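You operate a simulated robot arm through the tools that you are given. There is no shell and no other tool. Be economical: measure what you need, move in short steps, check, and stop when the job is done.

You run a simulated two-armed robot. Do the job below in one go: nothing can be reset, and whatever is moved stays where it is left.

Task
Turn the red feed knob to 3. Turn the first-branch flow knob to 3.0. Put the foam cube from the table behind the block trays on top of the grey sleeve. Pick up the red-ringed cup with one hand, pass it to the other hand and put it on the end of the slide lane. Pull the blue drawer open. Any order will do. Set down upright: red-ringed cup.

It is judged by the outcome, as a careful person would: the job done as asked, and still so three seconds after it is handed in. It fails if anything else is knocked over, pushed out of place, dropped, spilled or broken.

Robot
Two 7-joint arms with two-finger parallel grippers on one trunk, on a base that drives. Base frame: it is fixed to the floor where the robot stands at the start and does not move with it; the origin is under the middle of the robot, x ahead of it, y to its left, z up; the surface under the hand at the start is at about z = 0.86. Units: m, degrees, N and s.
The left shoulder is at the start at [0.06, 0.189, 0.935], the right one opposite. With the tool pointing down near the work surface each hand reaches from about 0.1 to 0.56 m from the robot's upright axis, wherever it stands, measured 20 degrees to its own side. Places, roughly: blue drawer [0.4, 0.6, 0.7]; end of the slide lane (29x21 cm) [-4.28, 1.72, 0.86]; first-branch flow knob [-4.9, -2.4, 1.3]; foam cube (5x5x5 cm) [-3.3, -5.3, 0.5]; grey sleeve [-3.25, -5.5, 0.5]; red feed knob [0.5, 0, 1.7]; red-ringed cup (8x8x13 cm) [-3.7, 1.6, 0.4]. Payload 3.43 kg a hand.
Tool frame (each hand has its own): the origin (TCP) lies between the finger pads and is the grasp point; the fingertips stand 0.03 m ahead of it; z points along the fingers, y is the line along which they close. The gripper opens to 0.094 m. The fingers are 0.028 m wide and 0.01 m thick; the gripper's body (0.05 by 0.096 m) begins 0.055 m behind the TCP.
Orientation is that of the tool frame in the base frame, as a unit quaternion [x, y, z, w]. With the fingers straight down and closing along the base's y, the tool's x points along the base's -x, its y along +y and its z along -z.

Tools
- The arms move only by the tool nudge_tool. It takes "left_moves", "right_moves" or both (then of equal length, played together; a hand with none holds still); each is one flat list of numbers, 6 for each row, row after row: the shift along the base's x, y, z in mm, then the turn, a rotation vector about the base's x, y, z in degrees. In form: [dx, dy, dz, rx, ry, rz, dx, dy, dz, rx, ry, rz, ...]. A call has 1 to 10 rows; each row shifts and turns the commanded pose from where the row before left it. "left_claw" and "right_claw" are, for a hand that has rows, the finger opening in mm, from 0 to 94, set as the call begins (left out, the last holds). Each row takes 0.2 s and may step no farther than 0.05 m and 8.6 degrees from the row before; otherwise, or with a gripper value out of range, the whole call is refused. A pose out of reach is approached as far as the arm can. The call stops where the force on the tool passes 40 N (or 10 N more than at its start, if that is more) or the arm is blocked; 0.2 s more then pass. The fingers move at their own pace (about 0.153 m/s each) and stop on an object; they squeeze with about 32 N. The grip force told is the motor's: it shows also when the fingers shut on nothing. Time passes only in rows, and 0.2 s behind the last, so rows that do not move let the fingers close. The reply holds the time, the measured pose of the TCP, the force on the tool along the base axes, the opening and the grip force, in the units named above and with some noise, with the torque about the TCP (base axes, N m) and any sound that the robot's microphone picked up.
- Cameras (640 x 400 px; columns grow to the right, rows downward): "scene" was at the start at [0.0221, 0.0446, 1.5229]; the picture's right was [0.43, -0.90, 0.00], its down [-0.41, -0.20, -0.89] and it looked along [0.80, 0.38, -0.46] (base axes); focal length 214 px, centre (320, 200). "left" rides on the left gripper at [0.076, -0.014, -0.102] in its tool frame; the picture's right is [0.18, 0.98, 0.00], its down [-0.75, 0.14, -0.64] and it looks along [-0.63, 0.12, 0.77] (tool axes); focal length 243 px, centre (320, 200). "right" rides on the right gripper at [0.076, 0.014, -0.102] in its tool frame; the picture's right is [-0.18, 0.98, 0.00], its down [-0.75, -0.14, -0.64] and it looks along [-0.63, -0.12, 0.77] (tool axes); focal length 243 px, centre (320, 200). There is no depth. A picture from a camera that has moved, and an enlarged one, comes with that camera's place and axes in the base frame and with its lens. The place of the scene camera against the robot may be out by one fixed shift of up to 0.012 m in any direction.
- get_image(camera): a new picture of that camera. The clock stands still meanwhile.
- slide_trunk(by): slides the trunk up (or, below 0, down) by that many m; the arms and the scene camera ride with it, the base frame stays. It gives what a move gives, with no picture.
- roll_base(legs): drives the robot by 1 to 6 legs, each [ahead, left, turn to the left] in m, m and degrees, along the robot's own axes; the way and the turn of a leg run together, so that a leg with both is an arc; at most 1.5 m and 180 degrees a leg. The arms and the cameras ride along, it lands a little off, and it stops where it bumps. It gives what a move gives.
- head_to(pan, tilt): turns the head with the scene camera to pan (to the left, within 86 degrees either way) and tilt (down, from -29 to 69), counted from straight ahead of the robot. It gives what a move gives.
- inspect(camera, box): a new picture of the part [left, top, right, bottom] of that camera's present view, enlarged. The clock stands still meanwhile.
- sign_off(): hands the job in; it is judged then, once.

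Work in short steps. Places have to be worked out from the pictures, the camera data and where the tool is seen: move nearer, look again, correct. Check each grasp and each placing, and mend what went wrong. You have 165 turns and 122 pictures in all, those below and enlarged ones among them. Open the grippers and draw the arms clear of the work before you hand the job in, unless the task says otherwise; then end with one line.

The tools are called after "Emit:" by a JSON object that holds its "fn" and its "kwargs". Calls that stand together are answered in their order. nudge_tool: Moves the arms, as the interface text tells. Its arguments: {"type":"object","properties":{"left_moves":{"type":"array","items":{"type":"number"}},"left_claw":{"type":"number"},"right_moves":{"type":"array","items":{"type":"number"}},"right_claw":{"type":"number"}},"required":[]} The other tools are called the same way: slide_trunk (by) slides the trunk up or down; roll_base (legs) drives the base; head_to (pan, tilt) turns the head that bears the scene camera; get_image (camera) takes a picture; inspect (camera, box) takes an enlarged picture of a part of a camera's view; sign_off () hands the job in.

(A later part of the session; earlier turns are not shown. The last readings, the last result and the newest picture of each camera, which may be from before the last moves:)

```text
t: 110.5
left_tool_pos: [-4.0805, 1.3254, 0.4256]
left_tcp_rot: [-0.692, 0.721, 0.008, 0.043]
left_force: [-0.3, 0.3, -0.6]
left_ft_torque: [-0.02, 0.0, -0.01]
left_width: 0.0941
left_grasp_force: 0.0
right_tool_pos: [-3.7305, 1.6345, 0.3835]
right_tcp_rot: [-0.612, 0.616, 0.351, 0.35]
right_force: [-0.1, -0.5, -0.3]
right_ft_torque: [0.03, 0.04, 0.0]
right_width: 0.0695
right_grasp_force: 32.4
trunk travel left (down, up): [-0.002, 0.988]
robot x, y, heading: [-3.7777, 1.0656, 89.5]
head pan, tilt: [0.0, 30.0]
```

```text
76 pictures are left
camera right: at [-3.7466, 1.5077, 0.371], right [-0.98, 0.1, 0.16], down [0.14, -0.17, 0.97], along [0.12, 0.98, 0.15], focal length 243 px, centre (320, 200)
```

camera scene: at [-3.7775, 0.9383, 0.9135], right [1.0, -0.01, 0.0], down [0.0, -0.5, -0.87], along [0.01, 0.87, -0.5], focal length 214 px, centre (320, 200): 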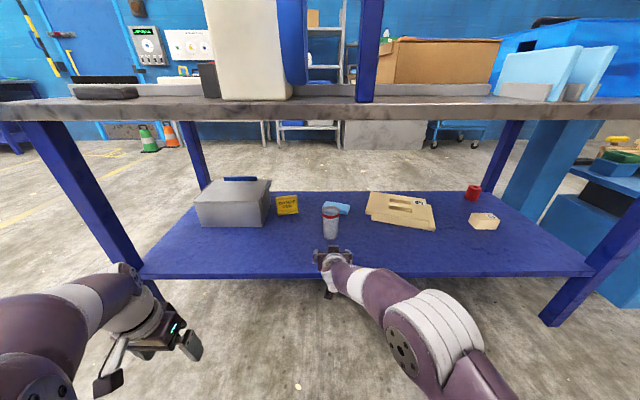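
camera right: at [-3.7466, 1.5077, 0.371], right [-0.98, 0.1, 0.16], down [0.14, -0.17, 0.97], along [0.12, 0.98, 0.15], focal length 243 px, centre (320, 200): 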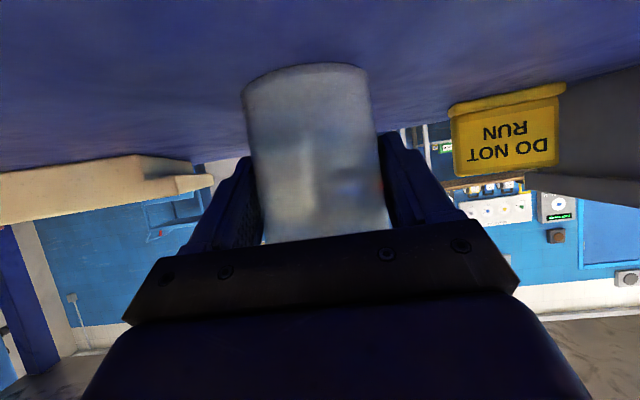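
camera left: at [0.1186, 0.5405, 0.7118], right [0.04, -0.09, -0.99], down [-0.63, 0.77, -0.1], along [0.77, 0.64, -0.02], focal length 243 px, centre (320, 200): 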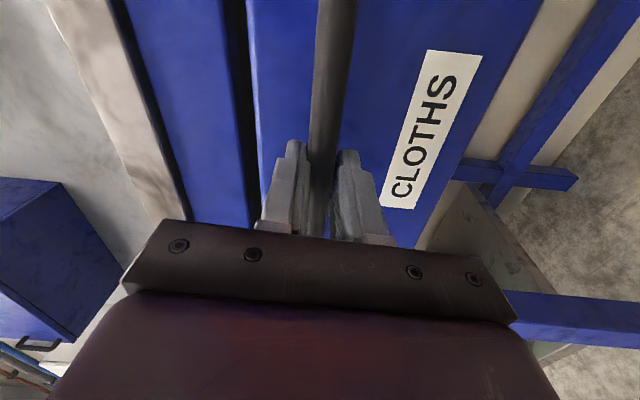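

Gripped (69.5 mm). I lift 0.05 m by the trunk and drive back 0.4 m out of the rack.

Emit:
{"fn": "slide_trunk", "kwargs": {"by": 0.05}}

Emit:
{"fn": "roll_base", "kwargs": {"legs": [[-0.42, 0, 0]]}}

Emit:
{"fn": "head_to", "kwargs": {"pan": 0, "tilt": 45}}

Emit:
{"fn": "get_image", "kwargs": {"camera": "scene"}}

```text
t: 111.4
left_tool_pos: [-4.0804, 1.3246, 0.4752]
left_tcp_rot: [-0.692, 0.721, 0.009, 0.042]
left_force: [0.2, 0.4, 0.6]
left_ft_torque: [-0.03, 0.01, 0.0]
left_width: 0.0943
left_grasp_force: 0.0
right_tool_pos: [-3.7318, 1.6348, 0.4323]
right_tcp_rot: [-0.613, 0.615, 0.351, 0.349]
right_force: [0.1, 0.0, -0.2]
right_ft_torque: [-0.01, -0.01, -0.01]
right_width: 0.0694
right_grasp_force: 31.1
trunk travel left (down, up): [-0.052, 0.938]
robot x, y, heading: [-3.7746, 1.0646, 89.7]
head pan, tilt: [0.0, 30.0]
```

```text
t: 113.9
left_tool_pos: [-4.0823, 0.9165, 0.4764]
left_tcp_rot: [-0.688, 0.724, 0.008, 0.043]
left_force: [-0.2, 0.7, -0.7]
left_ft_torque: [-0.04, -0.03, 0.02]
left_width: 0.094
left_grasp_force: 0.0
right_tool_pos: [-3.7302, 1.2229, 0.4334]
right_tcp_rot: [-0.61, 0.619, 0.349, 0.351]
right_force: [0.3, 0.7, 0.3]
right_ft_torque: [0.02, 0.02, -0.02]
right_width: 0.0694
right_grasp_force: 32.2
trunk travel left (down, up): [-0.052, 0.938]
robot x, y, heading: [-3.7821, 0.6524, 89.1]
head pan, tilt: [0.0, 30.0]
```

```text
t: 114.7
left_tool_pos: [-4.0831, 0.9163, 0.4756]
left_tcp_rot: [-0.688, 0.724, 0.008, 0.043]
left_force: [0.0, -0.3, 0.0]
left_ft_torque: [0.0, -0.04, -0.02]
left_width: 0.094
left_grasp_force: 0.1
right_tool_pos: [-3.7314, 1.2213, 0.4328]
right_tcp_rot: [-0.61, 0.618, 0.35, 0.352]
right_force: [-0.5, -0.6, -0.6]
right_ft_torque: [0.04, -0.01, 0.02]
right_width: 0.0693
right_grasp_force: 32.3
trunk travel left (down, up): [-0.052, 0.938]
robot x, y, heading: [-3.7805, 0.6573, 89.0]
head pan, tilt: [0.0, 45.0]
```

```text
75 pictures are left
camera scene: at [-3.7813, 0.681, 0.9409], right [1.0, -0.02, 0.0], down [-0.01, -0.71, -0.71], along [0.01, 0.71, -0.71], focal length 214 px, centre (320, 200)
```

scene: 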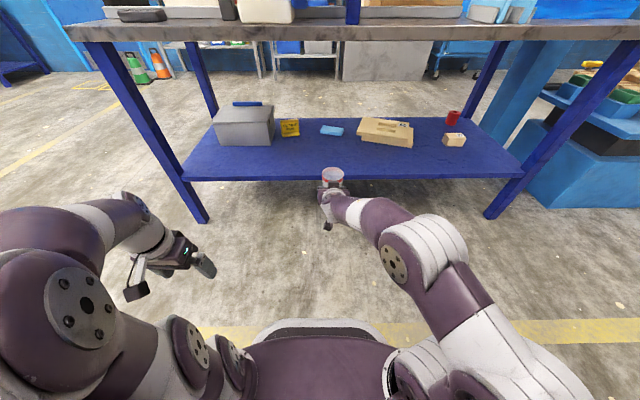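

Cup is held upright and clear. I raise the trunk 0.55 m to working height and square up the left hand, bringing the cup a bit toward the left.

Emit:
{"fn": "slide_trunk", "kwargs": {"by": 0.55}}

Emit:
{"fn": "nudge_tool", "kwargs": {"left_moves": [10, 10, 30, -2, 1.5, 1.4, 10, 10, 30, -2.1, 1.4, 1.4, 0, 10, 30, 0, 0, 0, 0, 10, 30, 0, 0, 0], "right_moves": [-15, -15, 0, 0, 0, 0, -15, -15, 0, 0, 0, 0, -15, -15, 0, 0, 0, 0, -15, -15, 0, 0, 0, 0], "left_claw": 94}}

Emit:
{"fn": "get_image", "kwargs": {"camera": "scene"}}

```text
refused: 0.55 is not a number from -0.4 to 0.4
```

```text
t: 115.7
left_tool_pos: [-4.0559, 0.9553, 0.4689]
left_tcp_rot: [-0.706, 0.708, 0.0, -0.001]
left_force: [0.2, 0.0, 0.1]
left_ft_torque: [0.0, -0.01, 0.01]
left_width: 0.0943
left_grasp_force: 0.1
left hand out of reach, approached as far as the arm can: row 1, 2, 3, 4
right_tool_pos: [-3.7893, 1.1628, 0.4342]
right_tcp_rot: [-0.609, 0.62, 0.348, 0.352]
right_force: [0.5, 0.3, -0.2]
right_ft_torque: [-0.01, -0.02, 0.02]
right_width: 0.069
right_grasp_force: 32.0
trunk travel left (down, up): [-0.052, 0.938]
robot x, y, heading: [-3.7796, 0.6532, 89.2]
head pan, tilt: [0.0, 45.0]
```

```text
74 pictures are left
camera scene: at [-3.7812, 0.681, 0.9409], right [1.0, -0.02, 0.0], down [-0.01, -0.71, -0.71], along [0.01, 0.71, -0.71], focal length 214 px, centre (320, 200)
```

scene: 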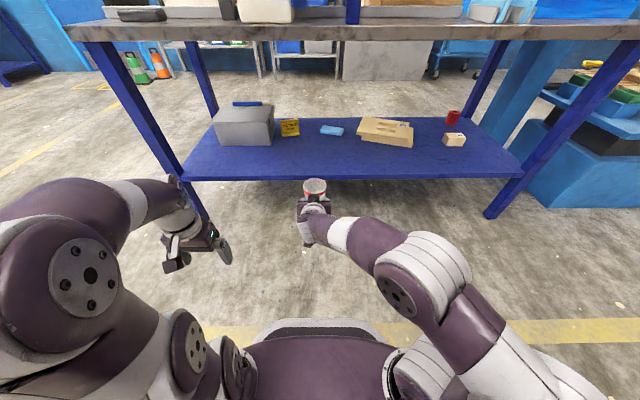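

The trunk step is limited to 0.4. I raise 0.4, and lower the right hand relative to the shoulder by 0.1 m to let the left come over it.

Emit:
{"fn": "slide_trunk", "kwargs": {"by": 0.4}}

Emit:
{"fn": "nudge_tool", "kwargs": {"right_moves": [0, 0, -25, 0, 0, 0, 0, 0, -25, 0, 0, 0, 0, 0, -25, 0, 0, 0, 0, 0, -25, 0, 0, 0, 0, 0, -20, 0, 0, 0, 0, 0, 0, 0, 0, 0], "left_moves": [0, 25, 0, 0, 0, 0, 0, 25, 0, 0, 0, 0, 0, 25, 0, 0, 0, 0, 0, 25, 0, 0, 0, 0, 0, 25, 0, 0, 0, 0, 0, 25, 0, 0, 0, 0]}}

Emit:
{"fn": "get_image", "kwargs": {"camera": "scene"}}

```text
t: 119.5
left_tool_pos: [-4.055, 0.9545, 0.8688]
left_tcp_rot: [-0.706, 0.708, 0.002, 0.0]
left_force: [-0.5, 0.0, 0.8]
left_ft_torque: [0.0, 0.0, -0.03]
left_width: 0.094
left_grasp_force: 0.0
right_tool_pos: [-3.7902, 1.1624, 0.8345]
right_tcp_rot: [-0.61, 0.618, 0.35, 0.351]
right_force: [0.0, 0.4, -1.1]
right_ft_torque: [0.01, 0.02, 0.02]
right_width: 0.0689
right_grasp_force: 32.0
trunk travel left (down, up): [-0.452, 0.538]
robot x, y, heading: [-3.7785, 0.6593, 89.0]
head pan, tilt: [0.0, 45.0]
```

```text
t: 120.9
left_tool_pos: [-4.0535, 1.0914, 0.8367]
left_tcp_rot: [-0.706, 0.709, 0.001, -0.001]
left_force: [0.5, -0.5, -0.1]
left_ft_torque: [-0.02, 0.04, 0.01]
left_width: 0.0937
left_grasp_force: 0.1
left hand out of reach, approached as far as the arm can: row 2, 3, 4, 5, 6
right_tool_pos: [-3.788, 1.1632, 0.7144]
right_tcp_rot: [-0.609, 0.62, 0.348, 0.351]
right_force: [1.0, 0.3, -1.2]
right_ft_torque: [-0.03, -0.01, -0.02]
right_width: 0.0688
right_grasp_force: 31.9
trunk travel left (down, up): [-0.452, 0.538]
robot x, y, heading: [-3.782, 0.6559, 88.7]
head pan, tilt: [0.0, 45.0]
```

```text
73 pictures are left
camera scene: at [-3.7813, 0.6816, 1.3409], right [1.0, -0.02, 0.0], down [-0.01, -0.71, -0.71], along [0.01, 0.71, -0.71], focal length 214 px, centre (320, 200)
```

scene: 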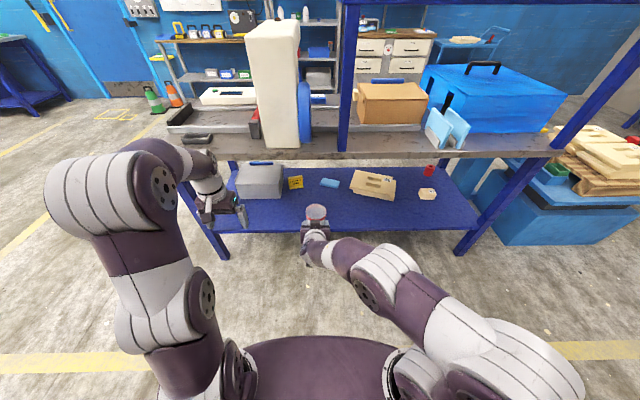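

I lower the cup 70 mm more and move it 60 mm further left.

Emit:
{"fn": "nudge_tool", "kwargs": {"right_moves": [-15, 0, -18, 0, 0, 0, -15, 0, -18, 0, 0, 0, -15, 0, -18, 0, 0, 0, -15, 0, -18, 0, 0, 0, 0, 0, 0, 0, 0, 0]}}

Emit:
{"fn": "get_image", "kwargs": {"camera": "left"}}

Emit:
{"fn": "inspect", "kwargs": {"camera": "scene", "box": [190, 160, 370, 290]}}

```text
t: 122.1
left_tool_pos: [-4.0532, 1.0909, 0.8373]
left_tcp_rot: [-0.706, 0.709, 0.001, 0.0]
left_force: [-0.3, 0.9, 0.1]
left_ft_torque: [-0.03, 0.0, 0.0]
left_width: 0.0939
left_grasp_force: 0.1
right_tool_pos: [-3.8493, 1.1634, 0.6426]
right_tcp_rot: [-0.609, 0.619, 0.35, 0.352]
right_force: [-0.8, -0.1, 0.0]
right_ft_torque: [0.02, 0.03, 0.02]
right_width: 0.0687
right_grasp_force: 32.3
trunk travel left (down, up): [-0.452, 0.538]
robot x, y, heading: [-3.7791, 0.6549, 88.6]
head pan, tilt: [0.0, 45.0]
```

```text
72 pictures are left
camera left: at [-4.04, 1.0143, 0.94], right [-0.98, -0.18, 0.0], down [-0.14, 0.75, 0.64], along [-0.12, 0.63, -0.77], focal length 243 px, centre (320, 200)
```

left: 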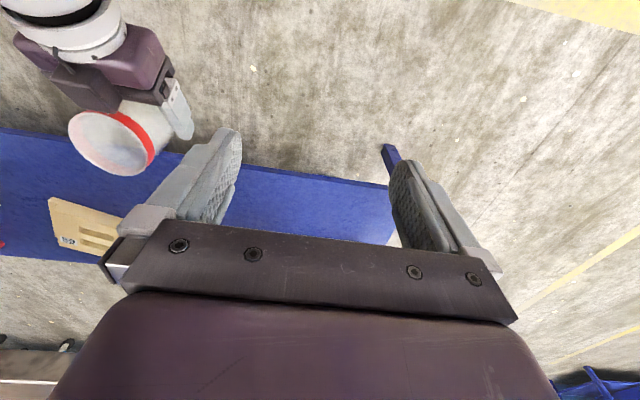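

```text
3.08 times, centred on (280, 225) of scene
camera zoom: at [-3.7812, 0.681, 1.3409], right [1.0, -0.02, 0.0], down [-0.01, -0.71, -0.71], along [0.01, 0.71, -0.71], focal length 660 px, centre (443, 123)
```

zoom: 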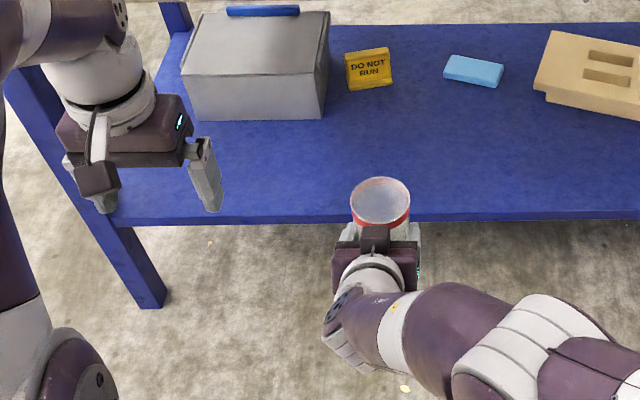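

Rim centre judged at [-3.849, 1.173, 0.719] from both views. I bring the open left hand above it at z≈0.80.

Emit:
{"fn": "nudge_tool", "kwargs": {"left_moves": [23, 9, -4, 0, 0, 0, 23, 9, -4, 0, 0, 0, 23, 9, -4, 0, 0, 0, 23, 9, -4, 0, 0, 0, 23, 9, -4, 0, 0, 0, 23, 9, -4, 0, 0, 0, 23, 9, -4, 0, 0, 0, 23, 9, -4, 0, 0, 0, 20, 10, -4, 0, 0, 0, 0, 0, 0, 0, 0, 0]}}

Emit:
{"fn": "get_image", "kwargs": {"camera": "left"}}

Emit:
{"fn": "inspect", "kwargs": {"camera": "scene", "box": [220, 160, 400, 290]}}

```text
t: 124.3
left_tool_pos: [-3.8528, 1.1621, 0.7841]
left_tcp_rot: [-0.705, 0.709, 0.001, -0.002]
left_force: [0.3, 0.1, 0.4]
left_ft_torque: [-0.02, 0.01, 0.01]
left_width: 0.094
left_grasp_force: 0.0
left hand out of reach, approached as far as the arm can: row 6, 7, 8, 9
right_tool_pos: [-3.8495, 1.1626, 0.6417]
right_tcp_rot: [-0.61, 0.618, 0.35, 0.351]
right_force: [0.7, -0.2, -0.6]
right_ft_torque: [-0.01, 0.0, 0.01]
right_width: 0.0685
right_grasp_force: 32.1
trunk travel left (down, up): [-0.452, 0.538]
robot x, y, heading: [-3.7794, 0.6533, 89.0]
head pan, tilt: [0.0, 45.0]
```

```text
70 pictures are left
camera left: at [-3.8389, 1.0862, 0.8864], right [-0.98, -0.18, 0.0], down [-0.14, 0.75, 0.64], along [-0.12, 0.63, -0.77], focal length 243 px, centre (320, 200)
```

left: 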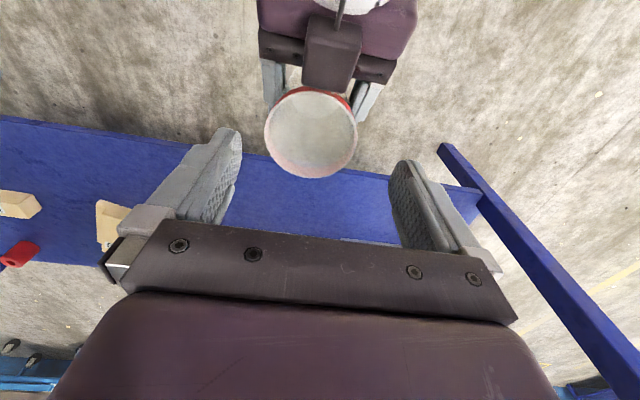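

```text
3.08 times, centred on (310, 225) of scene
camera zoom: at [-3.7814, 0.681, 1.3409], right [1.0, -0.02, 0.0], down [-0.01, -0.71, -0.71], along [0.01, 0.71, -0.71], focal length 660 px, centre (351, 123)
```

zoom: 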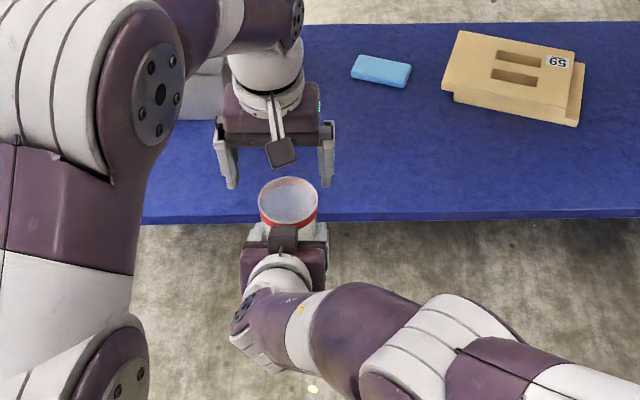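

The left camera puts the rim at [-3.8475, 1.161]; hand centre is at [-3.853, 1.162]. I shift 5 mm and descend 60 mm, then check.

Emit:
{"fn": "nudge_tool", "kwargs": {"left_moves": [5, 0, -15, 0, 0, 0, 0, 2, -15, 0, 0, 0, 0, 0, -15, 0, 0, 0, 0, 0, -12, 0, 0, 0, 0, 0, 0, 0, 0, 0]}}

Emit:
{"fn": "get_image", "kwargs": {"camera": "left"}}

Emit:
{"fn": "inspect", "kwargs": {"camera": "scene", "box": [240, 180, 380, 290]}}

```text
t: 125.5
left_tool_pos: [-3.8489, 1.1632, 0.7273]
left_tcp_rot: [-0.706, 0.709, 0.0, -0.001]
left_force: [-0.2, -0.2, -0.3]
left_ft_torque: [-0.03, 0.04, 0.01]
left_width: 0.0941
left_grasp_force: 0.0
right_tool_pos: [-3.8484, 1.1633, 0.6414]
right_tcp_rot: [-0.609, 0.619, 0.349, 0.352]
right_force: [-0.5, -0.6, -0.6]
right_ft_torque: [-0.02, 0.01, 0.01]
right_width: 0.0683
right_grasp_force: 32.3
trunk travel left (down, up): [-0.452, 0.538]
robot x, y, heading: [-3.775, 0.6541, 88.9]
head pan, tilt: [0.0, 45.0]
```

```text
68 pictures are left
camera left: at [-3.8339, 1.0874, 0.8293], right [-0.98, -0.18, 0.0], down [-0.14, 0.75, 0.64], along [-0.12, 0.63, -0.77], focal length 243 px, centre (320, 200)
```

left: 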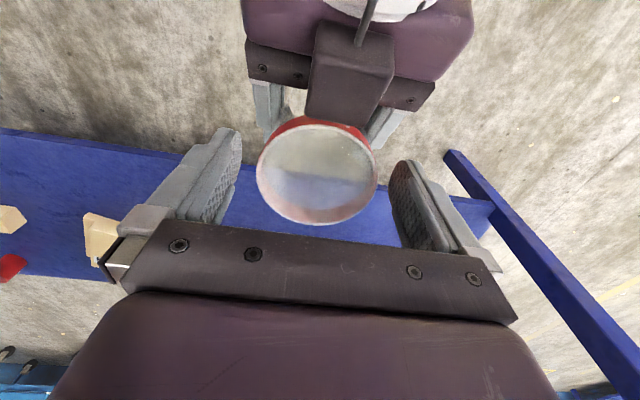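

```text
3.64 times, centred on (310, 235) of scene
camera zoom: at [-3.7813, 0.6811, 1.3409], right [1.0, -0.02, 0.0], down [-0.01, -0.71, -0.71], along [0.01, 0.71, -0.71], focal length 780 px, centre (356, 73)
```

zoom: 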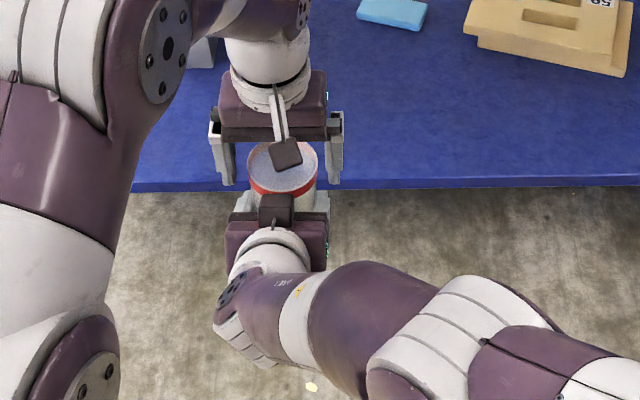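

Well centred. I descend 27 mm more and close the left hand on the rim part.

Emit:
{"fn": "nudge_tool", "kwargs": {"left_moves": [1, -2, -14, 0, 0, 0, 0, -1, -13, 0, 0, 0, 0, 0, 0, 0, 0, 0]}}

Emit:
{"fn": "get_image", "kwargs": {"camera": "left"}}

```text
t: 126.3
left_tool_pos: [-3.8458, 1.1607, 0.7023]
left_tcp_rot: [-0.706, 0.708, 0.001, 0.001]
left_force: [-0.1, 0.3, -0.4]
left_ft_torque: [-0.01, 0.0, 0.01]
left_width: 0.0942
left_grasp_force: 0.1
right_tool_pos: [-3.8501, 1.1627, 0.6414]
right_tcp_rot: [-0.61, 0.618, 0.35, 0.351]
right_force: [0.8, -0.6, -0.4]
right_ft_torque: [-0.03, -0.02, 0.01]
right_width: 0.0685
right_grasp_force: 31.6
trunk travel left (down, up): [-0.452, 0.538]
robot x, y, heading: [-3.783, 0.6544, 89.0]
head pan, tilt: [0.0, 45.0]
```

```text
66 pictures are left
camera left: at [-3.8324, 1.0845, 0.8032], right [-0.98, -0.18, 0.0], down [-0.14, 0.75, 0.64], along [-0.12, 0.63, -0.77], focal length 243 px, centre (320, 200)
```

left: 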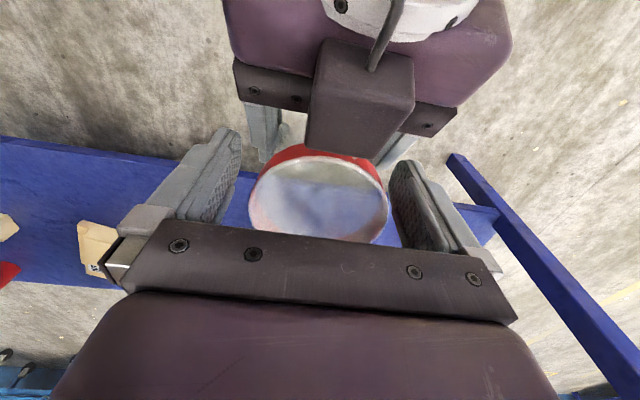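

Combining the views, the rim is at [-3.847, 1.170, ~0.705]; the left fingers must stay above the right ones (top ≈0.661). I move 8 mm ahead, 3 mm down, and close.

Emit:
{"fn": "nudge_tool", "kwargs": {"left_moves": [-2, 8, -3, 0, 0, 0, 0, 0, 0, 0, 0, 0]}}

Emit:
{"fn": "nudge_tool", "kwargs": {"left_moves": [0, 0, 0, 0, 0, 0, 0, 0, 0, 0, 0, 0], "left_claw": 62}}

Emit:
{"fn": "get_image", "kwargs": {"camera": "left"}}

Emit:
{"fn": "inspect", "kwargs": {"camera": "scene", "box": [250, 190, 360, 280]}}

```text
t: 126.9
left_tool_pos: [-3.8477, 1.1686, 0.6976]
left_tcp_rot: [-0.706, 0.709, 0.0, 0.0]
left_force: [0.6, -0.4, -0.2]
left_ft_torque: [-0.01, 0.01, 0.01]
left_width: 0.0939
left_grasp_force: 0.2
right_tool_pos: [-3.849, 1.163, 0.6417]
right_tcp_rot: [-0.609, 0.619, 0.349, 0.352]
right_force: [0.3, 0.3, -1.1]
right_ft_torque: [-0.03, -0.01, 0.0]
right_width: 0.0683
right_grasp_force: 32.0
trunk travel left (down, up): [-0.452, 0.538]
robot x, y, heading: [-3.7829, 0.6537, 89.0]
head pan, tilt: [0.0, 45.0]
```

```text
t: 127.5
left_tool_pos: [-3.8492, 1.1698, 0.6974]
left_tcp_rot: [-0.706, 0.708, 0.001, 0.0]
left_force: [12.8, 1.1, 1.8]
left_ft_torque: [-0.05, -0.1, -0.13]
left_width: 0.0699
left_grasp_force: 32.0
right_tool_pos: [-3.85, 1.1634, 0.641]
right_tcp_rot: [-0.61, 0.619, 0.349, 0.351]
right_force: [-12.4, -1.3, -3.0]
right_ft_torque: [0.13, -0.56, 0.19]
right_width: 0.0679
right_grasp_force: 31.9
trunk travel left (down, up): [-0.452, 0.538]
robot x, y, heading: [-3.7824, 0.6516, 89.0]
head pan, tilt: [0.0, 45.0]
```

```text
65 pictures are left
camera left: at [-3.8342, 1.0933, 0.8004], right [-0.98, -0.18, 0.0], down [-0.14, 0.75, 0.64], along [-0.12, 0.63, -0.77], focal length 243 px, centre (320, 200)
```

left: 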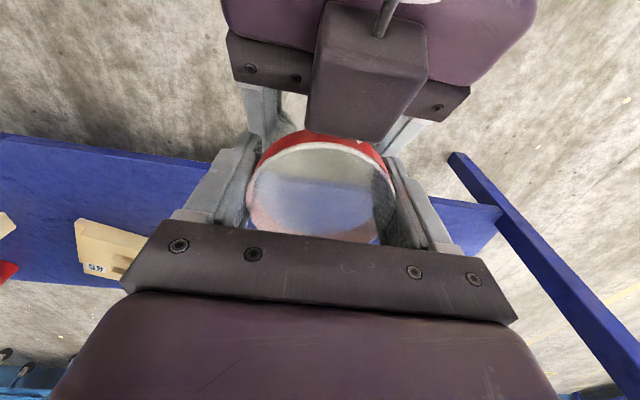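

```text
4.44 times, centred on (305, 235) of scene
camera zoom: at [-3.7813, 0.6811, 1.3409], right [1.0, -0.02, 0.0], down [-0.01, -0.71, -0.71], along [0.01, 0.71, -0.71], focal length 953 px, centre (387, 44)
```

zoom: 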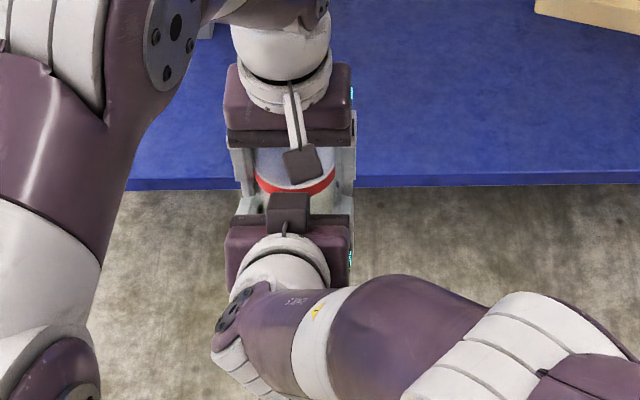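

Left holds the cup firmly (70 mm, 32 N). I open the right hand and draw it straight back, slightly down.

Emit:
{"fn": "nudge_tool", "kwargs": {"right_moves": [0, 0, 0, 0, 0, 0, 0, 0, 0, 0, 0, 0], "right_claw": 90}}

Emit:
{"fn": "nudge_tool", "kwargs": {"right_moves": [0, -15, -3, 0, 0, 0, 0, -15, -3, 0, 0, 0, 0, -20, -5, 0, 0, 0, 0, -20, -10, 0, 0, 0, 0, -20, -10, 0, 0, 0, 0, 0, -10, 0, 0, 0]}}

Emit:
{"fn": "get_image", "kwargs": {"camera": "left"}}

Emit:
{"fn": "get_image", "kwargs": {"camera": "scene"}}

```text
t: 128.1
left_tool_pos: [-3.8491, 1.1693, 0.6978]
left_tcp_rot: [-0.706, 0.708, 0.0, 0.0]
left_force: [0.1, -0.2, -0.1]
left_ft_torque: [-0.02, 0.0, -0.01]
left_width: 0.0696
left_grasp_force: 32.0
right_tool_pos: [-3.8499, 1.1624, 0.6416]
right_tcp_rot: [-0.609, 0.619, 0.349, 0.352]
right_force: [-0.5, -0.2, 0.3]
right_ft_torque: [0.01, 0.03, -0.01]
right_width: 0.0901
right_grasp_force: 0.0
trunk travel left (down, up): [-0.452, 0.538]
robot x, y, heading: [-3.7849, 0.6563, 89.3]
head pan, tilt: [0.0, 45.0]
```

```text
t: 129.5
left_tool_pos: [-3.8482, 1.1705, 0.6983]
left_tcp_rot: [-0.706, 0.708, 0.001, -0.001]
left_force: [-0.3, 0.1, -0.3]
left_ft_torque: [-0.03, -0.05, 0.02]
left_width: 0.0699
left_grasp_force: 32.0
right_tool_pos: [-3.85, 1.0724, 0.6009]
right_tcp_rot: [-0.609, 0.619, 0.349, 0.351]
right_force: [0.5, -0.2, -0.6]
right_ft_torque: [-0.02, 0.0, 0.01]
right_width: 0.0901
right_grasp_force: 0.1
trunk travel left (down, up): [-0.452, 0.538]
robot x, y, heading: [-3.7796, 0.6543, 89.1]
head pan, tilt: [0.0, 45.0]
```

```text
63 pictures are left
camera left: at [-3.8346, 1.0933, 0.8001], right [-0.98, -0.18, 0.0], down [-0.14, 0.75, 0.64], along [-0.12, 0.63, -0.77], focal length 243 px, centre (320, 200)
```

left: 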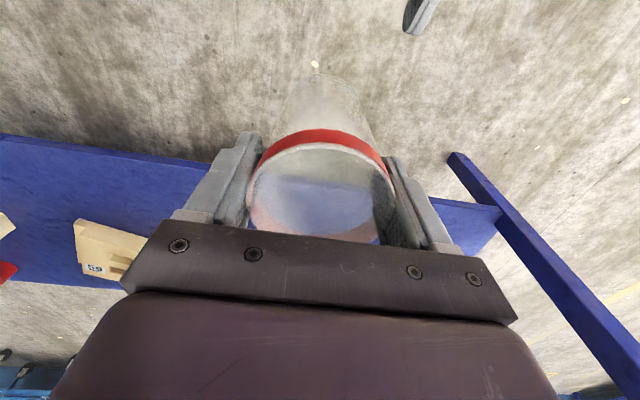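

```text
62 pictures are left
camera scene: at [-3.7813, 0.6813, 1.3409], right [1.0, -0.02, 0.0], down [-0.01, -0.71, -0.71], along [0.01, 0.71, -0.71], focal length 214 px, centre (320, 200)
```

scene: 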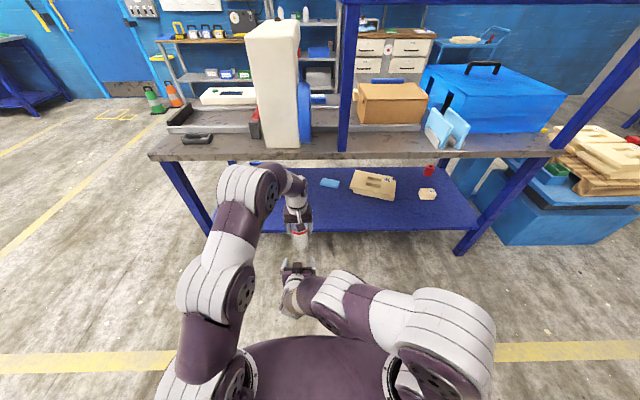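

The cup hung free and upright in the left hand: handover done. Now I return the right hand to pointing down and tuck it back to the right.

Emit:
{"fn": "nudge_tool", "kwargs": {"right_moves": [30, -10, 0, -8.6, 0, 0, 30, -15, 0, -8.6, 0, 0, 30, -20, 0, -8.6, 0, 0, 30, -20, 5, -8.6, 0, 0, 30, -25, 5, -8.6, 0, 0, 30, -25, 5, -8.6, 0, 0, 30, -25, 5, -8.6, 0, 0, 30, -25, 0, 0, 0, 0, 20, -25, 0, 0, 0, 0, 0, 0, 0, 0, 0, 0]}}

Emit:
{"fn": "slide_trunk", "kwargs": {"by": 0.37}}

Emit:
{"fn": "roll_base", "kwargs": {"legs": [[0, 0.36, 0]]}}

Emit:
{"fn": "get_image", "kwargs": {"camera": "scene"}}

```text
t: 131.5
left_tool_pos: [-3.8488, 1.171, 0.6987]
left_tcp_rot: [-0.706, 0.708, 0.001, 0.0]
left_force: [0.3, -0.2, -0.3]
left_ft_torque: [0.01, -0.03, -0.02]
left_width: 0.0697
left_grasp_force: 31.7
right_tool_pos: [-3.6041, 0.9145, 0.6207]
right_tcp_rot: [-0.694, 0.72, 0.009, 0.008]
right_force: [0.8, 4.8, 3.4]
right_ft_torque: [-0.99, 0.08, -0.02]
right_width: 0.0902
right_grasp_force: 0.2
trunk travel left (down, up): [-0.452, 0.538]
robot x, y, heading: [-3.782, 0.6518, 89.1]
head pan, tilt: [0.0, 45.0]
stopped in row 9 (right hand): the force on the tool passed its limit at 110 N (the readings are from after the stop); the commanded pose is now the measured one
```

```text
t: 135.0
left_tool_pos: [-3.8475, 1.17, 1.0675]
left_tcp_rot: [-0.706, 0.709, 0.001, 0.0]
left_force: [0.2, -0.3, -0.2]
left_ft_torque: [0.0, 0.01, -0.04]
left_width: 0.0702
left_grasp_force: 32.0
right_tool_pos: [-3.6043, 0.9143, 0.9916]
right_tcp_rot: [-0.695, 0.719, 0.01, 0.008]
right_force: [0.0, 20.5, -2.3]
right_ft_torque: [-2.13, -0.03, -0.32]
right_width: 0.0898
right_grasp_force: 0.1
trunk travel left (down, up): [-0.822, 0.168]
robot x, y, heading: [-3.7823, 0.6531, 88.7]
head pan, tilt: [0.0, 45.0]
```

```text
t: 137.3
left_tool_pos: [-4.2073, 1.1752, 1.0672]
left_tcp_rot: [0.707, -0.707, -0.002, 0.0]
left_force: [0.7, 1.0, -1.3]
left_ft_torque: [-0.01, 0.02, 0.0]
left_width: 0.0696
left_grasp_force: 32.7
right_tool_pos: [-3.962, 0.9199, 0.9904]
right_tcp_rot: [-0.696, 0.718, 0.01, 0.007]
right_force: [0.8, 24.0, -0.5]
right_ft_torque: [-2.64, 0.06, -0.27]
right_width: 0.0902
right_grasp_force: 0.1
trunk travel left (down, up): [-0.822, 0.168]
robot x, y, heading: [-4.1347, 0.6622, 89.2]
head pan, tilt: [0.0, 45.0]
```

```text
61 pictures are left
camera scene: at [-4.1378, 0.6865, 1.7109], right [1.0, -0.01, 0.0], down [-0.01, -0.71, -0.71], along [0.01, 0.71, -0.71], focal length 214 px, centre (320, 200)
```

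scene: 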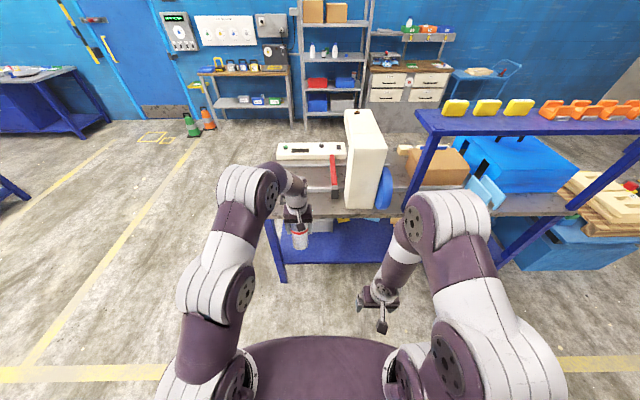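

The right hand brushed the robot's own body; I ease it forward. To keep the right arm clear of the white machine I'll approach the lane from the deck's left end, facing +x.

Emit:
{"fn": "nudge_tool", "kwargs": {"right_moves": [10, 25, 0, 0, 0, 0, 10, 25, 0, 0, 0, 0]}}

Emit:
{"fn": "roll_base", "kwargs": {"legs": [[0, 1.05, 0], [1.0, 0, 0], [0, 0, -89]]}}

Emit:
{"fn": "get_image", "kwargs": {"camera": "scene"}}

```text
t: 137.9
left_tool_pos: [-4.2084, 1.1757, 1.0672]
left_tcp_rot: [0.708, -0.706, -0.001, 0.001]
left_force: [0.3, -0.1, 0.1]
left_ft_torque: [0.01, -0.04, -0.02]
left_width: 0.0696
left_grasp_force: 31.8
right_tool_pos: [-3.94, 0.9744, 0.9882]
right_tcp_rot: [-0.696, 0.718, 0.009, 0.008]
right_force: [0.2, -0.3, 0.4]
right_ft_torque: [-0.05, -0.03, 0.0]
right_width: 0.0897
right_grasp_force: 0.1
trunk travel left (down, up): [-0.822, 0.168]
robot x, y, heading: [-4.1409, 0.6595, 89.2]
head pan, tilt: [0.0, 45.0]
```

```text
t: 151.8
left_tool_pos: [-4.6103, 1.7842, 1.0684]
left_tcp_rot: [-0.009, 1.0, 0.001, 0.001]
left_force: [-0.4, -0.1, -0.7]
left_ft_torque: [-0.03, 0.01, -0.01]
left_width: 0.0698
left_grasp_force: 31.5
right_tool_pos: [-4.8094, 1.5127, 0.9911]
right_tcp_rot: [0.007, 1.0, 0.001, 0.013]
right_force: [-0.1, 0.6, 0.1]
right_ft_torque: [-0.02, -0.01, 0.0]
right_width: 0.0896
right_grasp_force: 0.0
trunk travel left (down, up): [-0.822, 0.168]
robot x, y, heading: [-5.1252, 1.7035, 0.3]
head pan, tilt: [0.0, 45.0]
```

```text
60 pictures are left
camera scene: at [-5.1036, 1.7105, 1.7109], right [0.0, -1.0, 0.0], down [-0.71, 0.0, -0.71], along [0.71, 0.0, -0.71], focal length 214 px, centre (320, 200)
```

scene: 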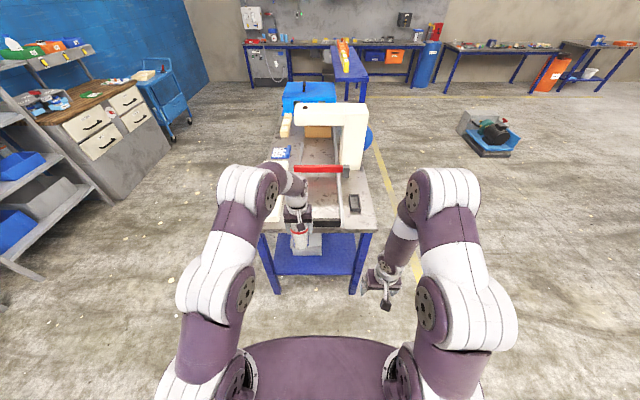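

Good view along the lane. I enlarge it.

Emit:
{"fn": "inspect", "kwargs": {"camera": "scene", "box": [250, 130, 390, 240]}}

```text
3.64 times, centred on (320, 185) of scene
camera zoom: at [-5.1036, 1.7105, 1.7109], right [0.0, -1.0, 0.0], down [-0.71, 0.0, -0.71], along [0.71, 0.0, -0.71], focal length 780 px, centre (320, 254)
```

zoom: 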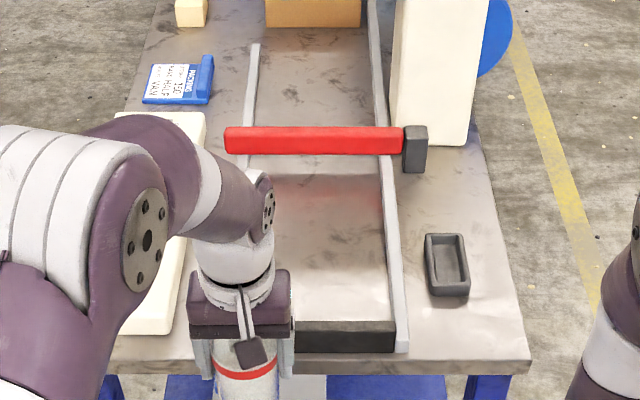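

Lane end: between the black stop (x≈-4.42) and the red gate (x≈-4.06), y 1.61–1.82. Target cup at [-4.27, 1.72]. I raise 0.04 m, drive ahead 0.34 and right 0.06.

Emit:
{"fn": "slide_trunk", "kwargs": {"by": 0.04}}

Emit:
{"fn": "roll_base", "kwargs": {"legs": [[0.0, -0.064, 0], [0.335, 0, 0]]}}

Emit:
{"fn": "get_image", "kwargs": {"camera": "left"}}

Emit:
{"fn": "inspect", "kwargs": {"camera": "scene", "box": [230, 150, 410, 280]}}

```text
t: 152.7
left_tool_pos: [-4.6112, 1.7823, 1.1083]
left_tcp_rot: [-0.01, 1.0, 0.002, -0.001]
left_force: [-0.3, -0.1, 0.0]
left_ft_torque: [-0.01, 0.02, 0.04]
left_width: 0.0696
left_grasp_force: 32.0
right_tool_pos: [-4.8082, 1.5141, 1.0304]
right_tcp_rot: [0.007, 1.0, 0.002, 0.012]
right_force: [-0.5, -0.2, 0.4]
right_ft_torque: [0.0, 0.01, 0.04]
right_width: 0.0901
right_grasp_force: 0.2
trunk travel left (down, up): [-0.862, 0.128]
robot x, y, heading: [-5.1244, 1.7055, 0.1]
head pan, tilt: [0.0, 45.0]
```

```text
t: 155.5
left_tool_pos: [-4.2778, 1.7202, 1.1082]
left_tcp_rot: [-0.009, 1.0, 0.002, 0.001]
left_force: [0.7, 0.1, 0.3]
left_ft_torque: [-0.03, 0.01, 0.0]
left_width: 0.0698
left_grasp_force: 32.1
right_tool_pos: [-4.4754, 1.4492, 1.0302]
right_tcp_rot: [0.007, 1.0, 0.002, 0.012]
right_force: [0.1, 0.4, -0.4]
right_ft_torque: [0.0, 0.0, 0.0]
right_width: 0.0898
right_grasp_force: 0.0
trunk travel left (down, up): [-0.862, 0.128]
robot x, y, heading: [-4.7908, 1.643, 0.2]
head pan, tilt: [0.0, 45.0]
```

```text
58 pictures are left
camera left: at [-4.3547, 1.7041, 1.2107], right [-0.2, 0.98, 0.0], down [0.75, 0.15, 0.64], along [0.63, 0.13, -0.77], focal length 243 px, centre (320, 200)
```

left: 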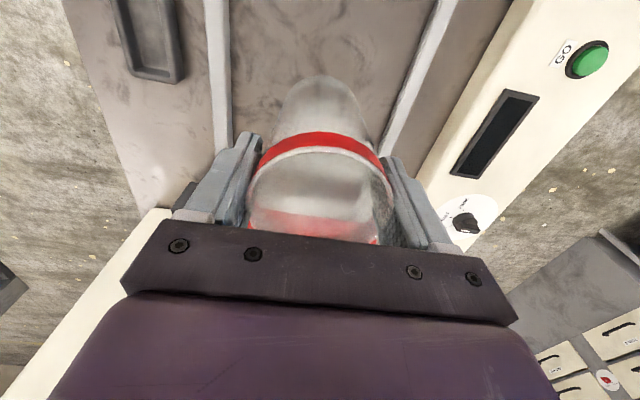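

```text
3.08 times, centred on (320, 215) of scene
camera zoom: at [-4.7709, 1.647, 1.7509], right [0.0, -1.0, 0.0], down [-0.71, 0.0, -0.71], along [0.71, 0.0, -0.71], focal length 660 px, centre (320, 154)
```

zoom: 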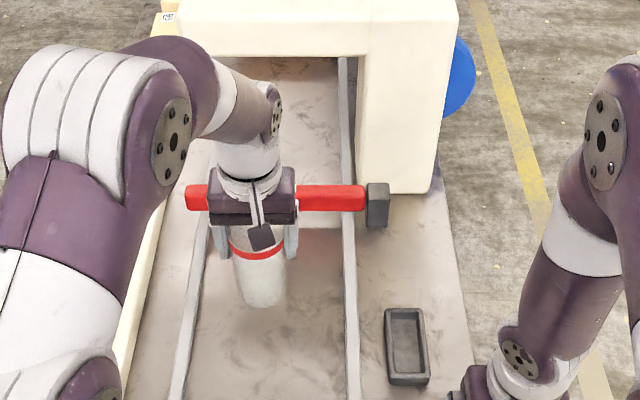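

The cup hangs over the lane centre (rails at y 1.604 and 1.841). I lower 95 mm, then in small steps.

Emit:
{"fn": "nudge_tool", "kwargs": {"left_moves": [0, 0, -20, 0, 0, 0, 0, 0, -20, 0, 0, 0, 0, 0, -20, 0, 0, 0, 0, 0, -20, 0, 0, 0, 0, 0, -15, 0, 0, 0, 0, 0, 0, 0, 0, 0]}}

Emit:
{"fn": "inspect", "kwargs": {"camera": "scene", "box": [260, 190, 360, 290]}}

```text
t: 156.9
left_tool_pos: [-4.2764, 1.7184, 1.011]
left_tcp_rot: [-0.008, 1.0, 0.0, 0.001]
left_force: [0.6, -0.1, -0.3]
left_ft_torque: [0.03, 0.03, -0.02]
left_width: 0.0693
left_grasp_force: 32.4
right_tool_pos: [-4.4739, 1.4508, 1.031]
right_tcp_rot: [0.007, 1.0, 0.002, 0.013]
right_force: [0.3, -0.7, 0.8]
right_ft_torque: [0.02, -0.02, -0.03]
right_width: 0.0902
right_grasp_force: 0.0
trunk travel left (down, up): [-0.862, 0.128]
robot x, y, heading: [-4.7905, 1.6407, 0.2]
head pan, tilt: [0.0, 45.0]
```

```text
4.00 times, centred on (310, 240) of scene
camera zoom: at [-4.7697, 1.6471, 1.7509], right [0.0, -1.0, 0.0], down [-0.71, 0.0, -0.71], along [0.71, 0.0, -0.71], focal length 858 px, centre (360, 40)
```

zoom: 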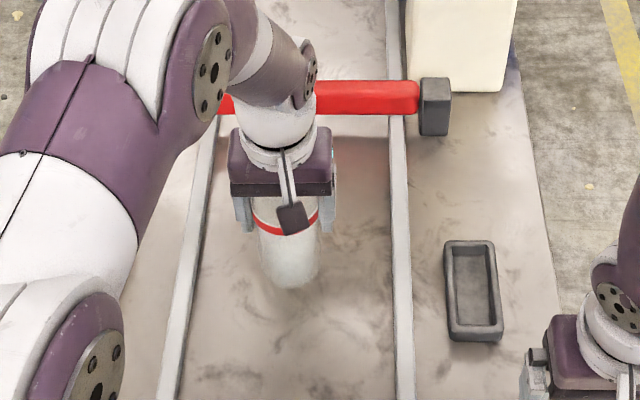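

Near the surface now. I lower 15 mm in 5 mm rows and read the force.

Emit:
{"fn": "nudge_tool", "kwargs": {"left_moves": [0, 0, -5, 0, 0, 0, 0, 0, -5, 0, 0, 0, 0, 0, -5, 0, 0, 0, 0, 0, 0, 0, 0, 0]}}

Emit:
{"fn": "nudge_tool", "kwargs": {"left_moves": [0, 0, -4, 0, 0, 0, 0, 0, 0, 0, 0, 0]}}

Emit:
{"fn": "nudge_tool", "kwargs": {"left_moves": [0, 0, -4, 0, 0, 0, 0, 0, 0, 0, 0, 0]}}

```text
t: 157.9
left_tool_pos: [-4.2763, 1.7201, 0.9983]
left_tcp_rot: [-0.009, 1.0, 0.001, 0.001]
left_force: [-0.8, 0.1, -0.4]
left_ft_torque: [-0.02, 0.01, 0.02]
left_width: 0.0695
left_grasp_force: 32.2
right_tool_pos: [-4.4736, 1.4498, 1.0307]
right_tcp_rot: [0.007, 1.0, 0.001, 0.012]
right_force: [0.0, 0.5, -0.3]
right_ft_torque: [0.01, 0.02, 0.01]
right_width: 0.09
right_grasp_force: 0.1
trunk travel left (down, up): [-0.862, 0.128]
robot x, y, heading: [-4.7891, 1.6422, 0.1]
head pan, tilt: [0.0, 45.0]
```

```text
t: 158.5
left_tool_pos: [-4.2784, 1.7202, 0.9925]
left_tcp_rot: [-0.009, 1.0, 0.001, 0.0]
left_force: [0.2, -0.5, -0.2]
left_ft_torque: [-0.01, -0.02, -0.02]
left_width: 0.0696
left_grasp_force: 32.3
right_tool_pos: [-4.4733, 1.4503, 1.0312]
right_tcp_rot: [0.007, 1.0, 0.002, 0.012]
right_force: [-0.4, 0.6, 0.2]
right_ft_torque: [0.01, -0.03, 0.05]
right_width: 0.0901
right_grasp_force: 0.0
trunk travel left (down, up): [-0.862, 0.128]
robot x, y, heading: [-4.7901, 1.6422, 0.1]
head pan, tilt: [0.0, 45.0]
```

```text
t: 159.1
left_tool_pos: [-4.2777, 1.7199, 0.9901]
left_tcp_rot: [-0.009, 1.0, 0.0, 0.001]
left_force: [-0.9, -1.1, -0.8]
left_ft_torque: [0.01, -0.03, -0.01]
left_width: 0.0697
left_grasp_force: 32.1
right_tool_pos: [-4.4736, 1.4499, 1.0314]
right_tcp_rot: [0.007, 1.0, 0.001, 0.013]
right_force: [-0.6, -1.5, 0.5]
right_ft_torque: [-0.02, 0.03, 0.02]
right_width: 0.0902
right_grasp_force: 0.1
trunk travel left (down, up): [-0.862, 0.128]
robot x, y, heading: [-4.7916, 1.6421, 0.3]
head pan, tilt: [0.0, 45.0]
```

No contact yet. I keep lowering in 4 mm steps.

Emit:
{"fn": "nudge_tool", "kwargs": {"left_moves": [0, 0, -4, 0, 0, 0, 0, 0, 0, 0, 0, 0]}}

Emit:
{"fn": "nudge_tool", "kwargs": {"left_moves": [0, 0, -4, 0, 0, 0, 0, 0, 0, 0, 0, 0]}}

Emit:
{"fn": "inspect", "kwargs": {"camera": "scene", "box": [280, 220, 350, 270]}}

```text
t: 159.7
left_tool_pos: [-4.2783, 1.7202, 0.9854]
left_tcp_rot: [-0.008, 1.0, 0.001, 0.001]
left_force: [0.2, -0.2, -1.2]
left_ft_torque: [0.01, -0.01, 0.02]
left_width: 0.0694
left_grasp_force: 31.9
right_tool_pos: [-4.4739, 1.4504, 1.0306]
right_tcp_rot: [0.007, 1.0, 0.002, 0.012]
right_force: [0.6, 0.2, 0.7]
right_ft_torque: [0.0, 0.04, 0.01]
right_width: 0.0897
right_grasp_force: 0.0
trunk travel left (down, up): [-0.862, 0.128]
robot x, y, heading: [-4.7913, 1.64, 0.2]
head pan, tilt: [0.0, 45.0]
```

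```text
t: 160.3
left_tool_pos: [-4.2775, 1.7211, 0.9809]
left_tcp_rot: [-0.008, 1.0, 0.001, 0.0]
left_force: [0.2, 0.0, 0.5]
left_ft_torque: [0.02, -0.02, 0.0]
left_width: 0.0697
left_grasp_force: 32.4
right_tool_pos: [-4.4751, 1.4487, 1.031]
right_tcp_rot: [0.008, 1.0, 0.001, 0.012]
right_force: [-1.1, 0.0, -0.5]
right_ft_torque: [0.0, 0.04, -0.06]
right_width: 0.0899
right_grasp_force: 0.3
trunk travel left (down, up): [-0.862, 0.128]
robot x, y, heading: [-4.7905, 1.6403, 0.4]
head pan, tilt: [0.0, 45.0]
```

```text
8.00 times, centred on (315, 245) of scene
camera zoom: at [-4.7697, 1.6471, 1.7509], right [0.0, -1.0, 0.0], down [-0.71, 0.0, -0.71], along [0.71, 0.0, -0.71], focal length 1716 px, centre (360, -160)
```

zoom: 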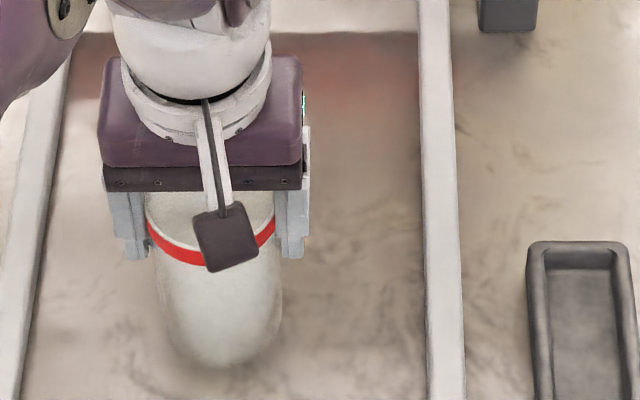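

The cup bottom projects to about z 0.88, so perhaps 15–20 mm remain. I continue down 8 mm, then 4 mm steps.

Emit:
{"fn": "nudge_tool", "kwargs": {"left_moves": [0, 0, -4, 0, 0, 0, 0, 0, -4, 0, 0, 0, 0, 0, 0, 0, 0, 0]}}

Emit:
{"fn": "nudge_tool", "kwargs": {"left_moves": [0, 0, -4, 0, 0, 0, 0, 0, 0, 0, 0, 0]}}

Emit:
{"fn": "nudge_tool", "kwargs": {"left_moves": [0, 0, -4, 0, 0, 0, 0, 0, 0, 0, 0, 0]}}

```text
t: 161.1
left_tool_pos: [-4.278, 1.7204, 0.9728]
left_tcp_rot: [-0.01, 1.0, 0.001, 0.001]
left_force: [-0.8, 0.1, -0.9]
left_ft_torque: [0.01, 0.01, 0.02]
left_width: 0.0692
left_grasp_force: 32.0
right_tool_pos: [-4.4747, 1.45, 1.0294]
right_tcp_rot: [0.007, 1.0, 0.002, 0.012]
right_force: [-0.5, -0.2, 0.2]
right_ft_torque: [0.0, 0.0, 0.0]
right_width: 0.0901
right_grasp_force: 0.0
trunk travel left (down, up): [-0.862, 0.128]
robot x, y, heading: [-4.7918, 1.6405, 0.3]
head pan, tilt: [0.0, 45.0]
```

```text
t: 161.7
left_tool_pos: [-4.2773, 1.7195, 0.97]
left_tcp_rot: [-0.009, 1.0, 0.0, 0.001]
left_force: [-0.1, 0.4, -0.3]
left_ft_torque: [0.05, -0.02, 0.01]
left_width: 0.0695
left_grasp_force: 31.8
right_tool_pos: [-4.4745, 1.4505, 1.0296]
right_tcp_rot: [0.008, 1.0, 0.001, 0.013]
right_force: [0.2, -0.5, -0.2]
right_ft_torque: [-0.03, -0.01, -0.01]
right_width: 0.0901
right_grasp_force: 0.1
trunk travel left (down, up): [-0.862, 0.128]
robot x, y, heading: [-4.7926, 1.6388, 0.0]
head pan, tilt: [0.0, 45.0]
```

```text
t: 162.3
left_tool_pos: [-4.2774, 1.7189, 0.9684]
left_tcp_rot: [-0.009, 1.0, -0.001, 0.004]
left_force: [0.5, 0.7, 18.7]
left_ft_torque: [0.06, -0.6, -0.01]
left_width: 0.0696
left_grasp_force: 32.1
right_tool_pos: [-4.4757, 1.4498, 1.0321]
right_tcp_rot: [0.007, 1.0, 0.002, 0.013]
right_force: [-0.3, 0.6, 0.9]
right_ft_torque: [-0.01, 0.01, 0.02]
right_width: 0.0899
right_grasp_force: 0.1
trunk travel left (down, up): [-0.862, 0.128]
robot x, y, heading: [-4.7935, 1.6424, 0.3]
head pan, tilt: [0.0, 45.0]
```

Contact (19 N). I ease 2 mm up and open the fingers, then rise straight up.

Emit:
{"fn": "nudge_tool", "kwargs": {"left_moves": [0, 0, 2, 0, 0, 0]}}

Emit:
{"fn": "nudge_tool", "kwargs": {"left_moves": [0, 0, 0, 0, 0, 0, 0, 0, 0, 0, 0, 0], "left_claw": 94}}

Emit:
{"fn": "get_image", "kwargs": {"camera": "left"}}

```text
t: 162.7
left_tool_pos: [-4.2766, 1.7181, 0.9677]
left_tcp_rot: [-0.009, 1.0, 0.001, 0.001]
left_force: [3.8, -0.5, 9.4]
left_ft_torque: [-0.21, -0.66, 0.0]
left_width: 0.0698
left_grasp_force: 31.8
right_tool_pos: [-4.4738, 1.4505, 1.0301]
right_tcp_rot: [0.007, 1.0, 0.002, 0.013]
right_force: [0.6, -0.3, 0.2]
right_ft_torque: [-0.03, 0.04, 0.0]
right_width: 0.0902
right_grasp_force: 0.1
trunk travel left (down, up): [-0.862, 0.128]
robot x, y, heading: [-4.79, 1.6402, 0.2]
head pan, tilt: [0.0, 45.0]
```

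```text
t: 163.3
left_tool_pos: [-4.2784, 1.7206, 0.9682]
left_tcp_rot: [-0.008, 1.0, 0.001, 0.0]
left_force: [0.4, 0.8, -0.4]
left_ft_torque: [-0.01, 0.0, 0.01]
left_width: 0.0943
left_grasp_force: 0.0
right_tool_pos: [-4.4726, 1.4503, 1.0301]
right_tcp_rot: [0.007, 1.0, 0.002, 0.012]
right_force: [-0.4, -1.4, -0.3]
right_ft_torque: [0.0, 0.0, -0.02]
right_width: 0.09
right_grasp_force: 0.0
trunk travel left (down, up): [-0.862, 0.128]
robot x, y, heading: [-4.7897, 1.6399, 0.2]
head pan, tilt: [0.0, 45.0]
```

```text
54 pictures are left
camera left: at [-4.3547, 1.7043, 1.0703], right [-0.2, 0.98, 0.0], down [0.75, 0.15, 0.64], along [0.63, 0.13, -0.77], focal length 243 px, centre (320, 200)
```

left: 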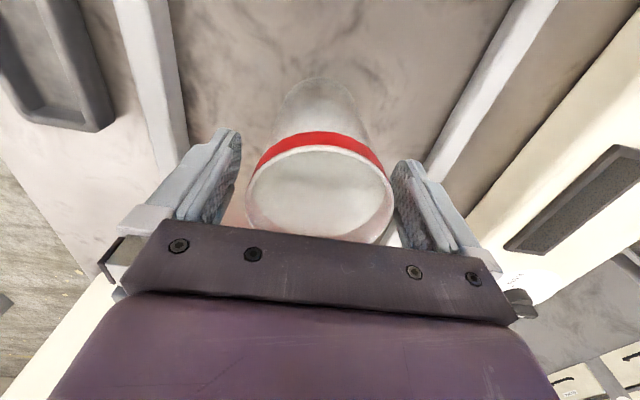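

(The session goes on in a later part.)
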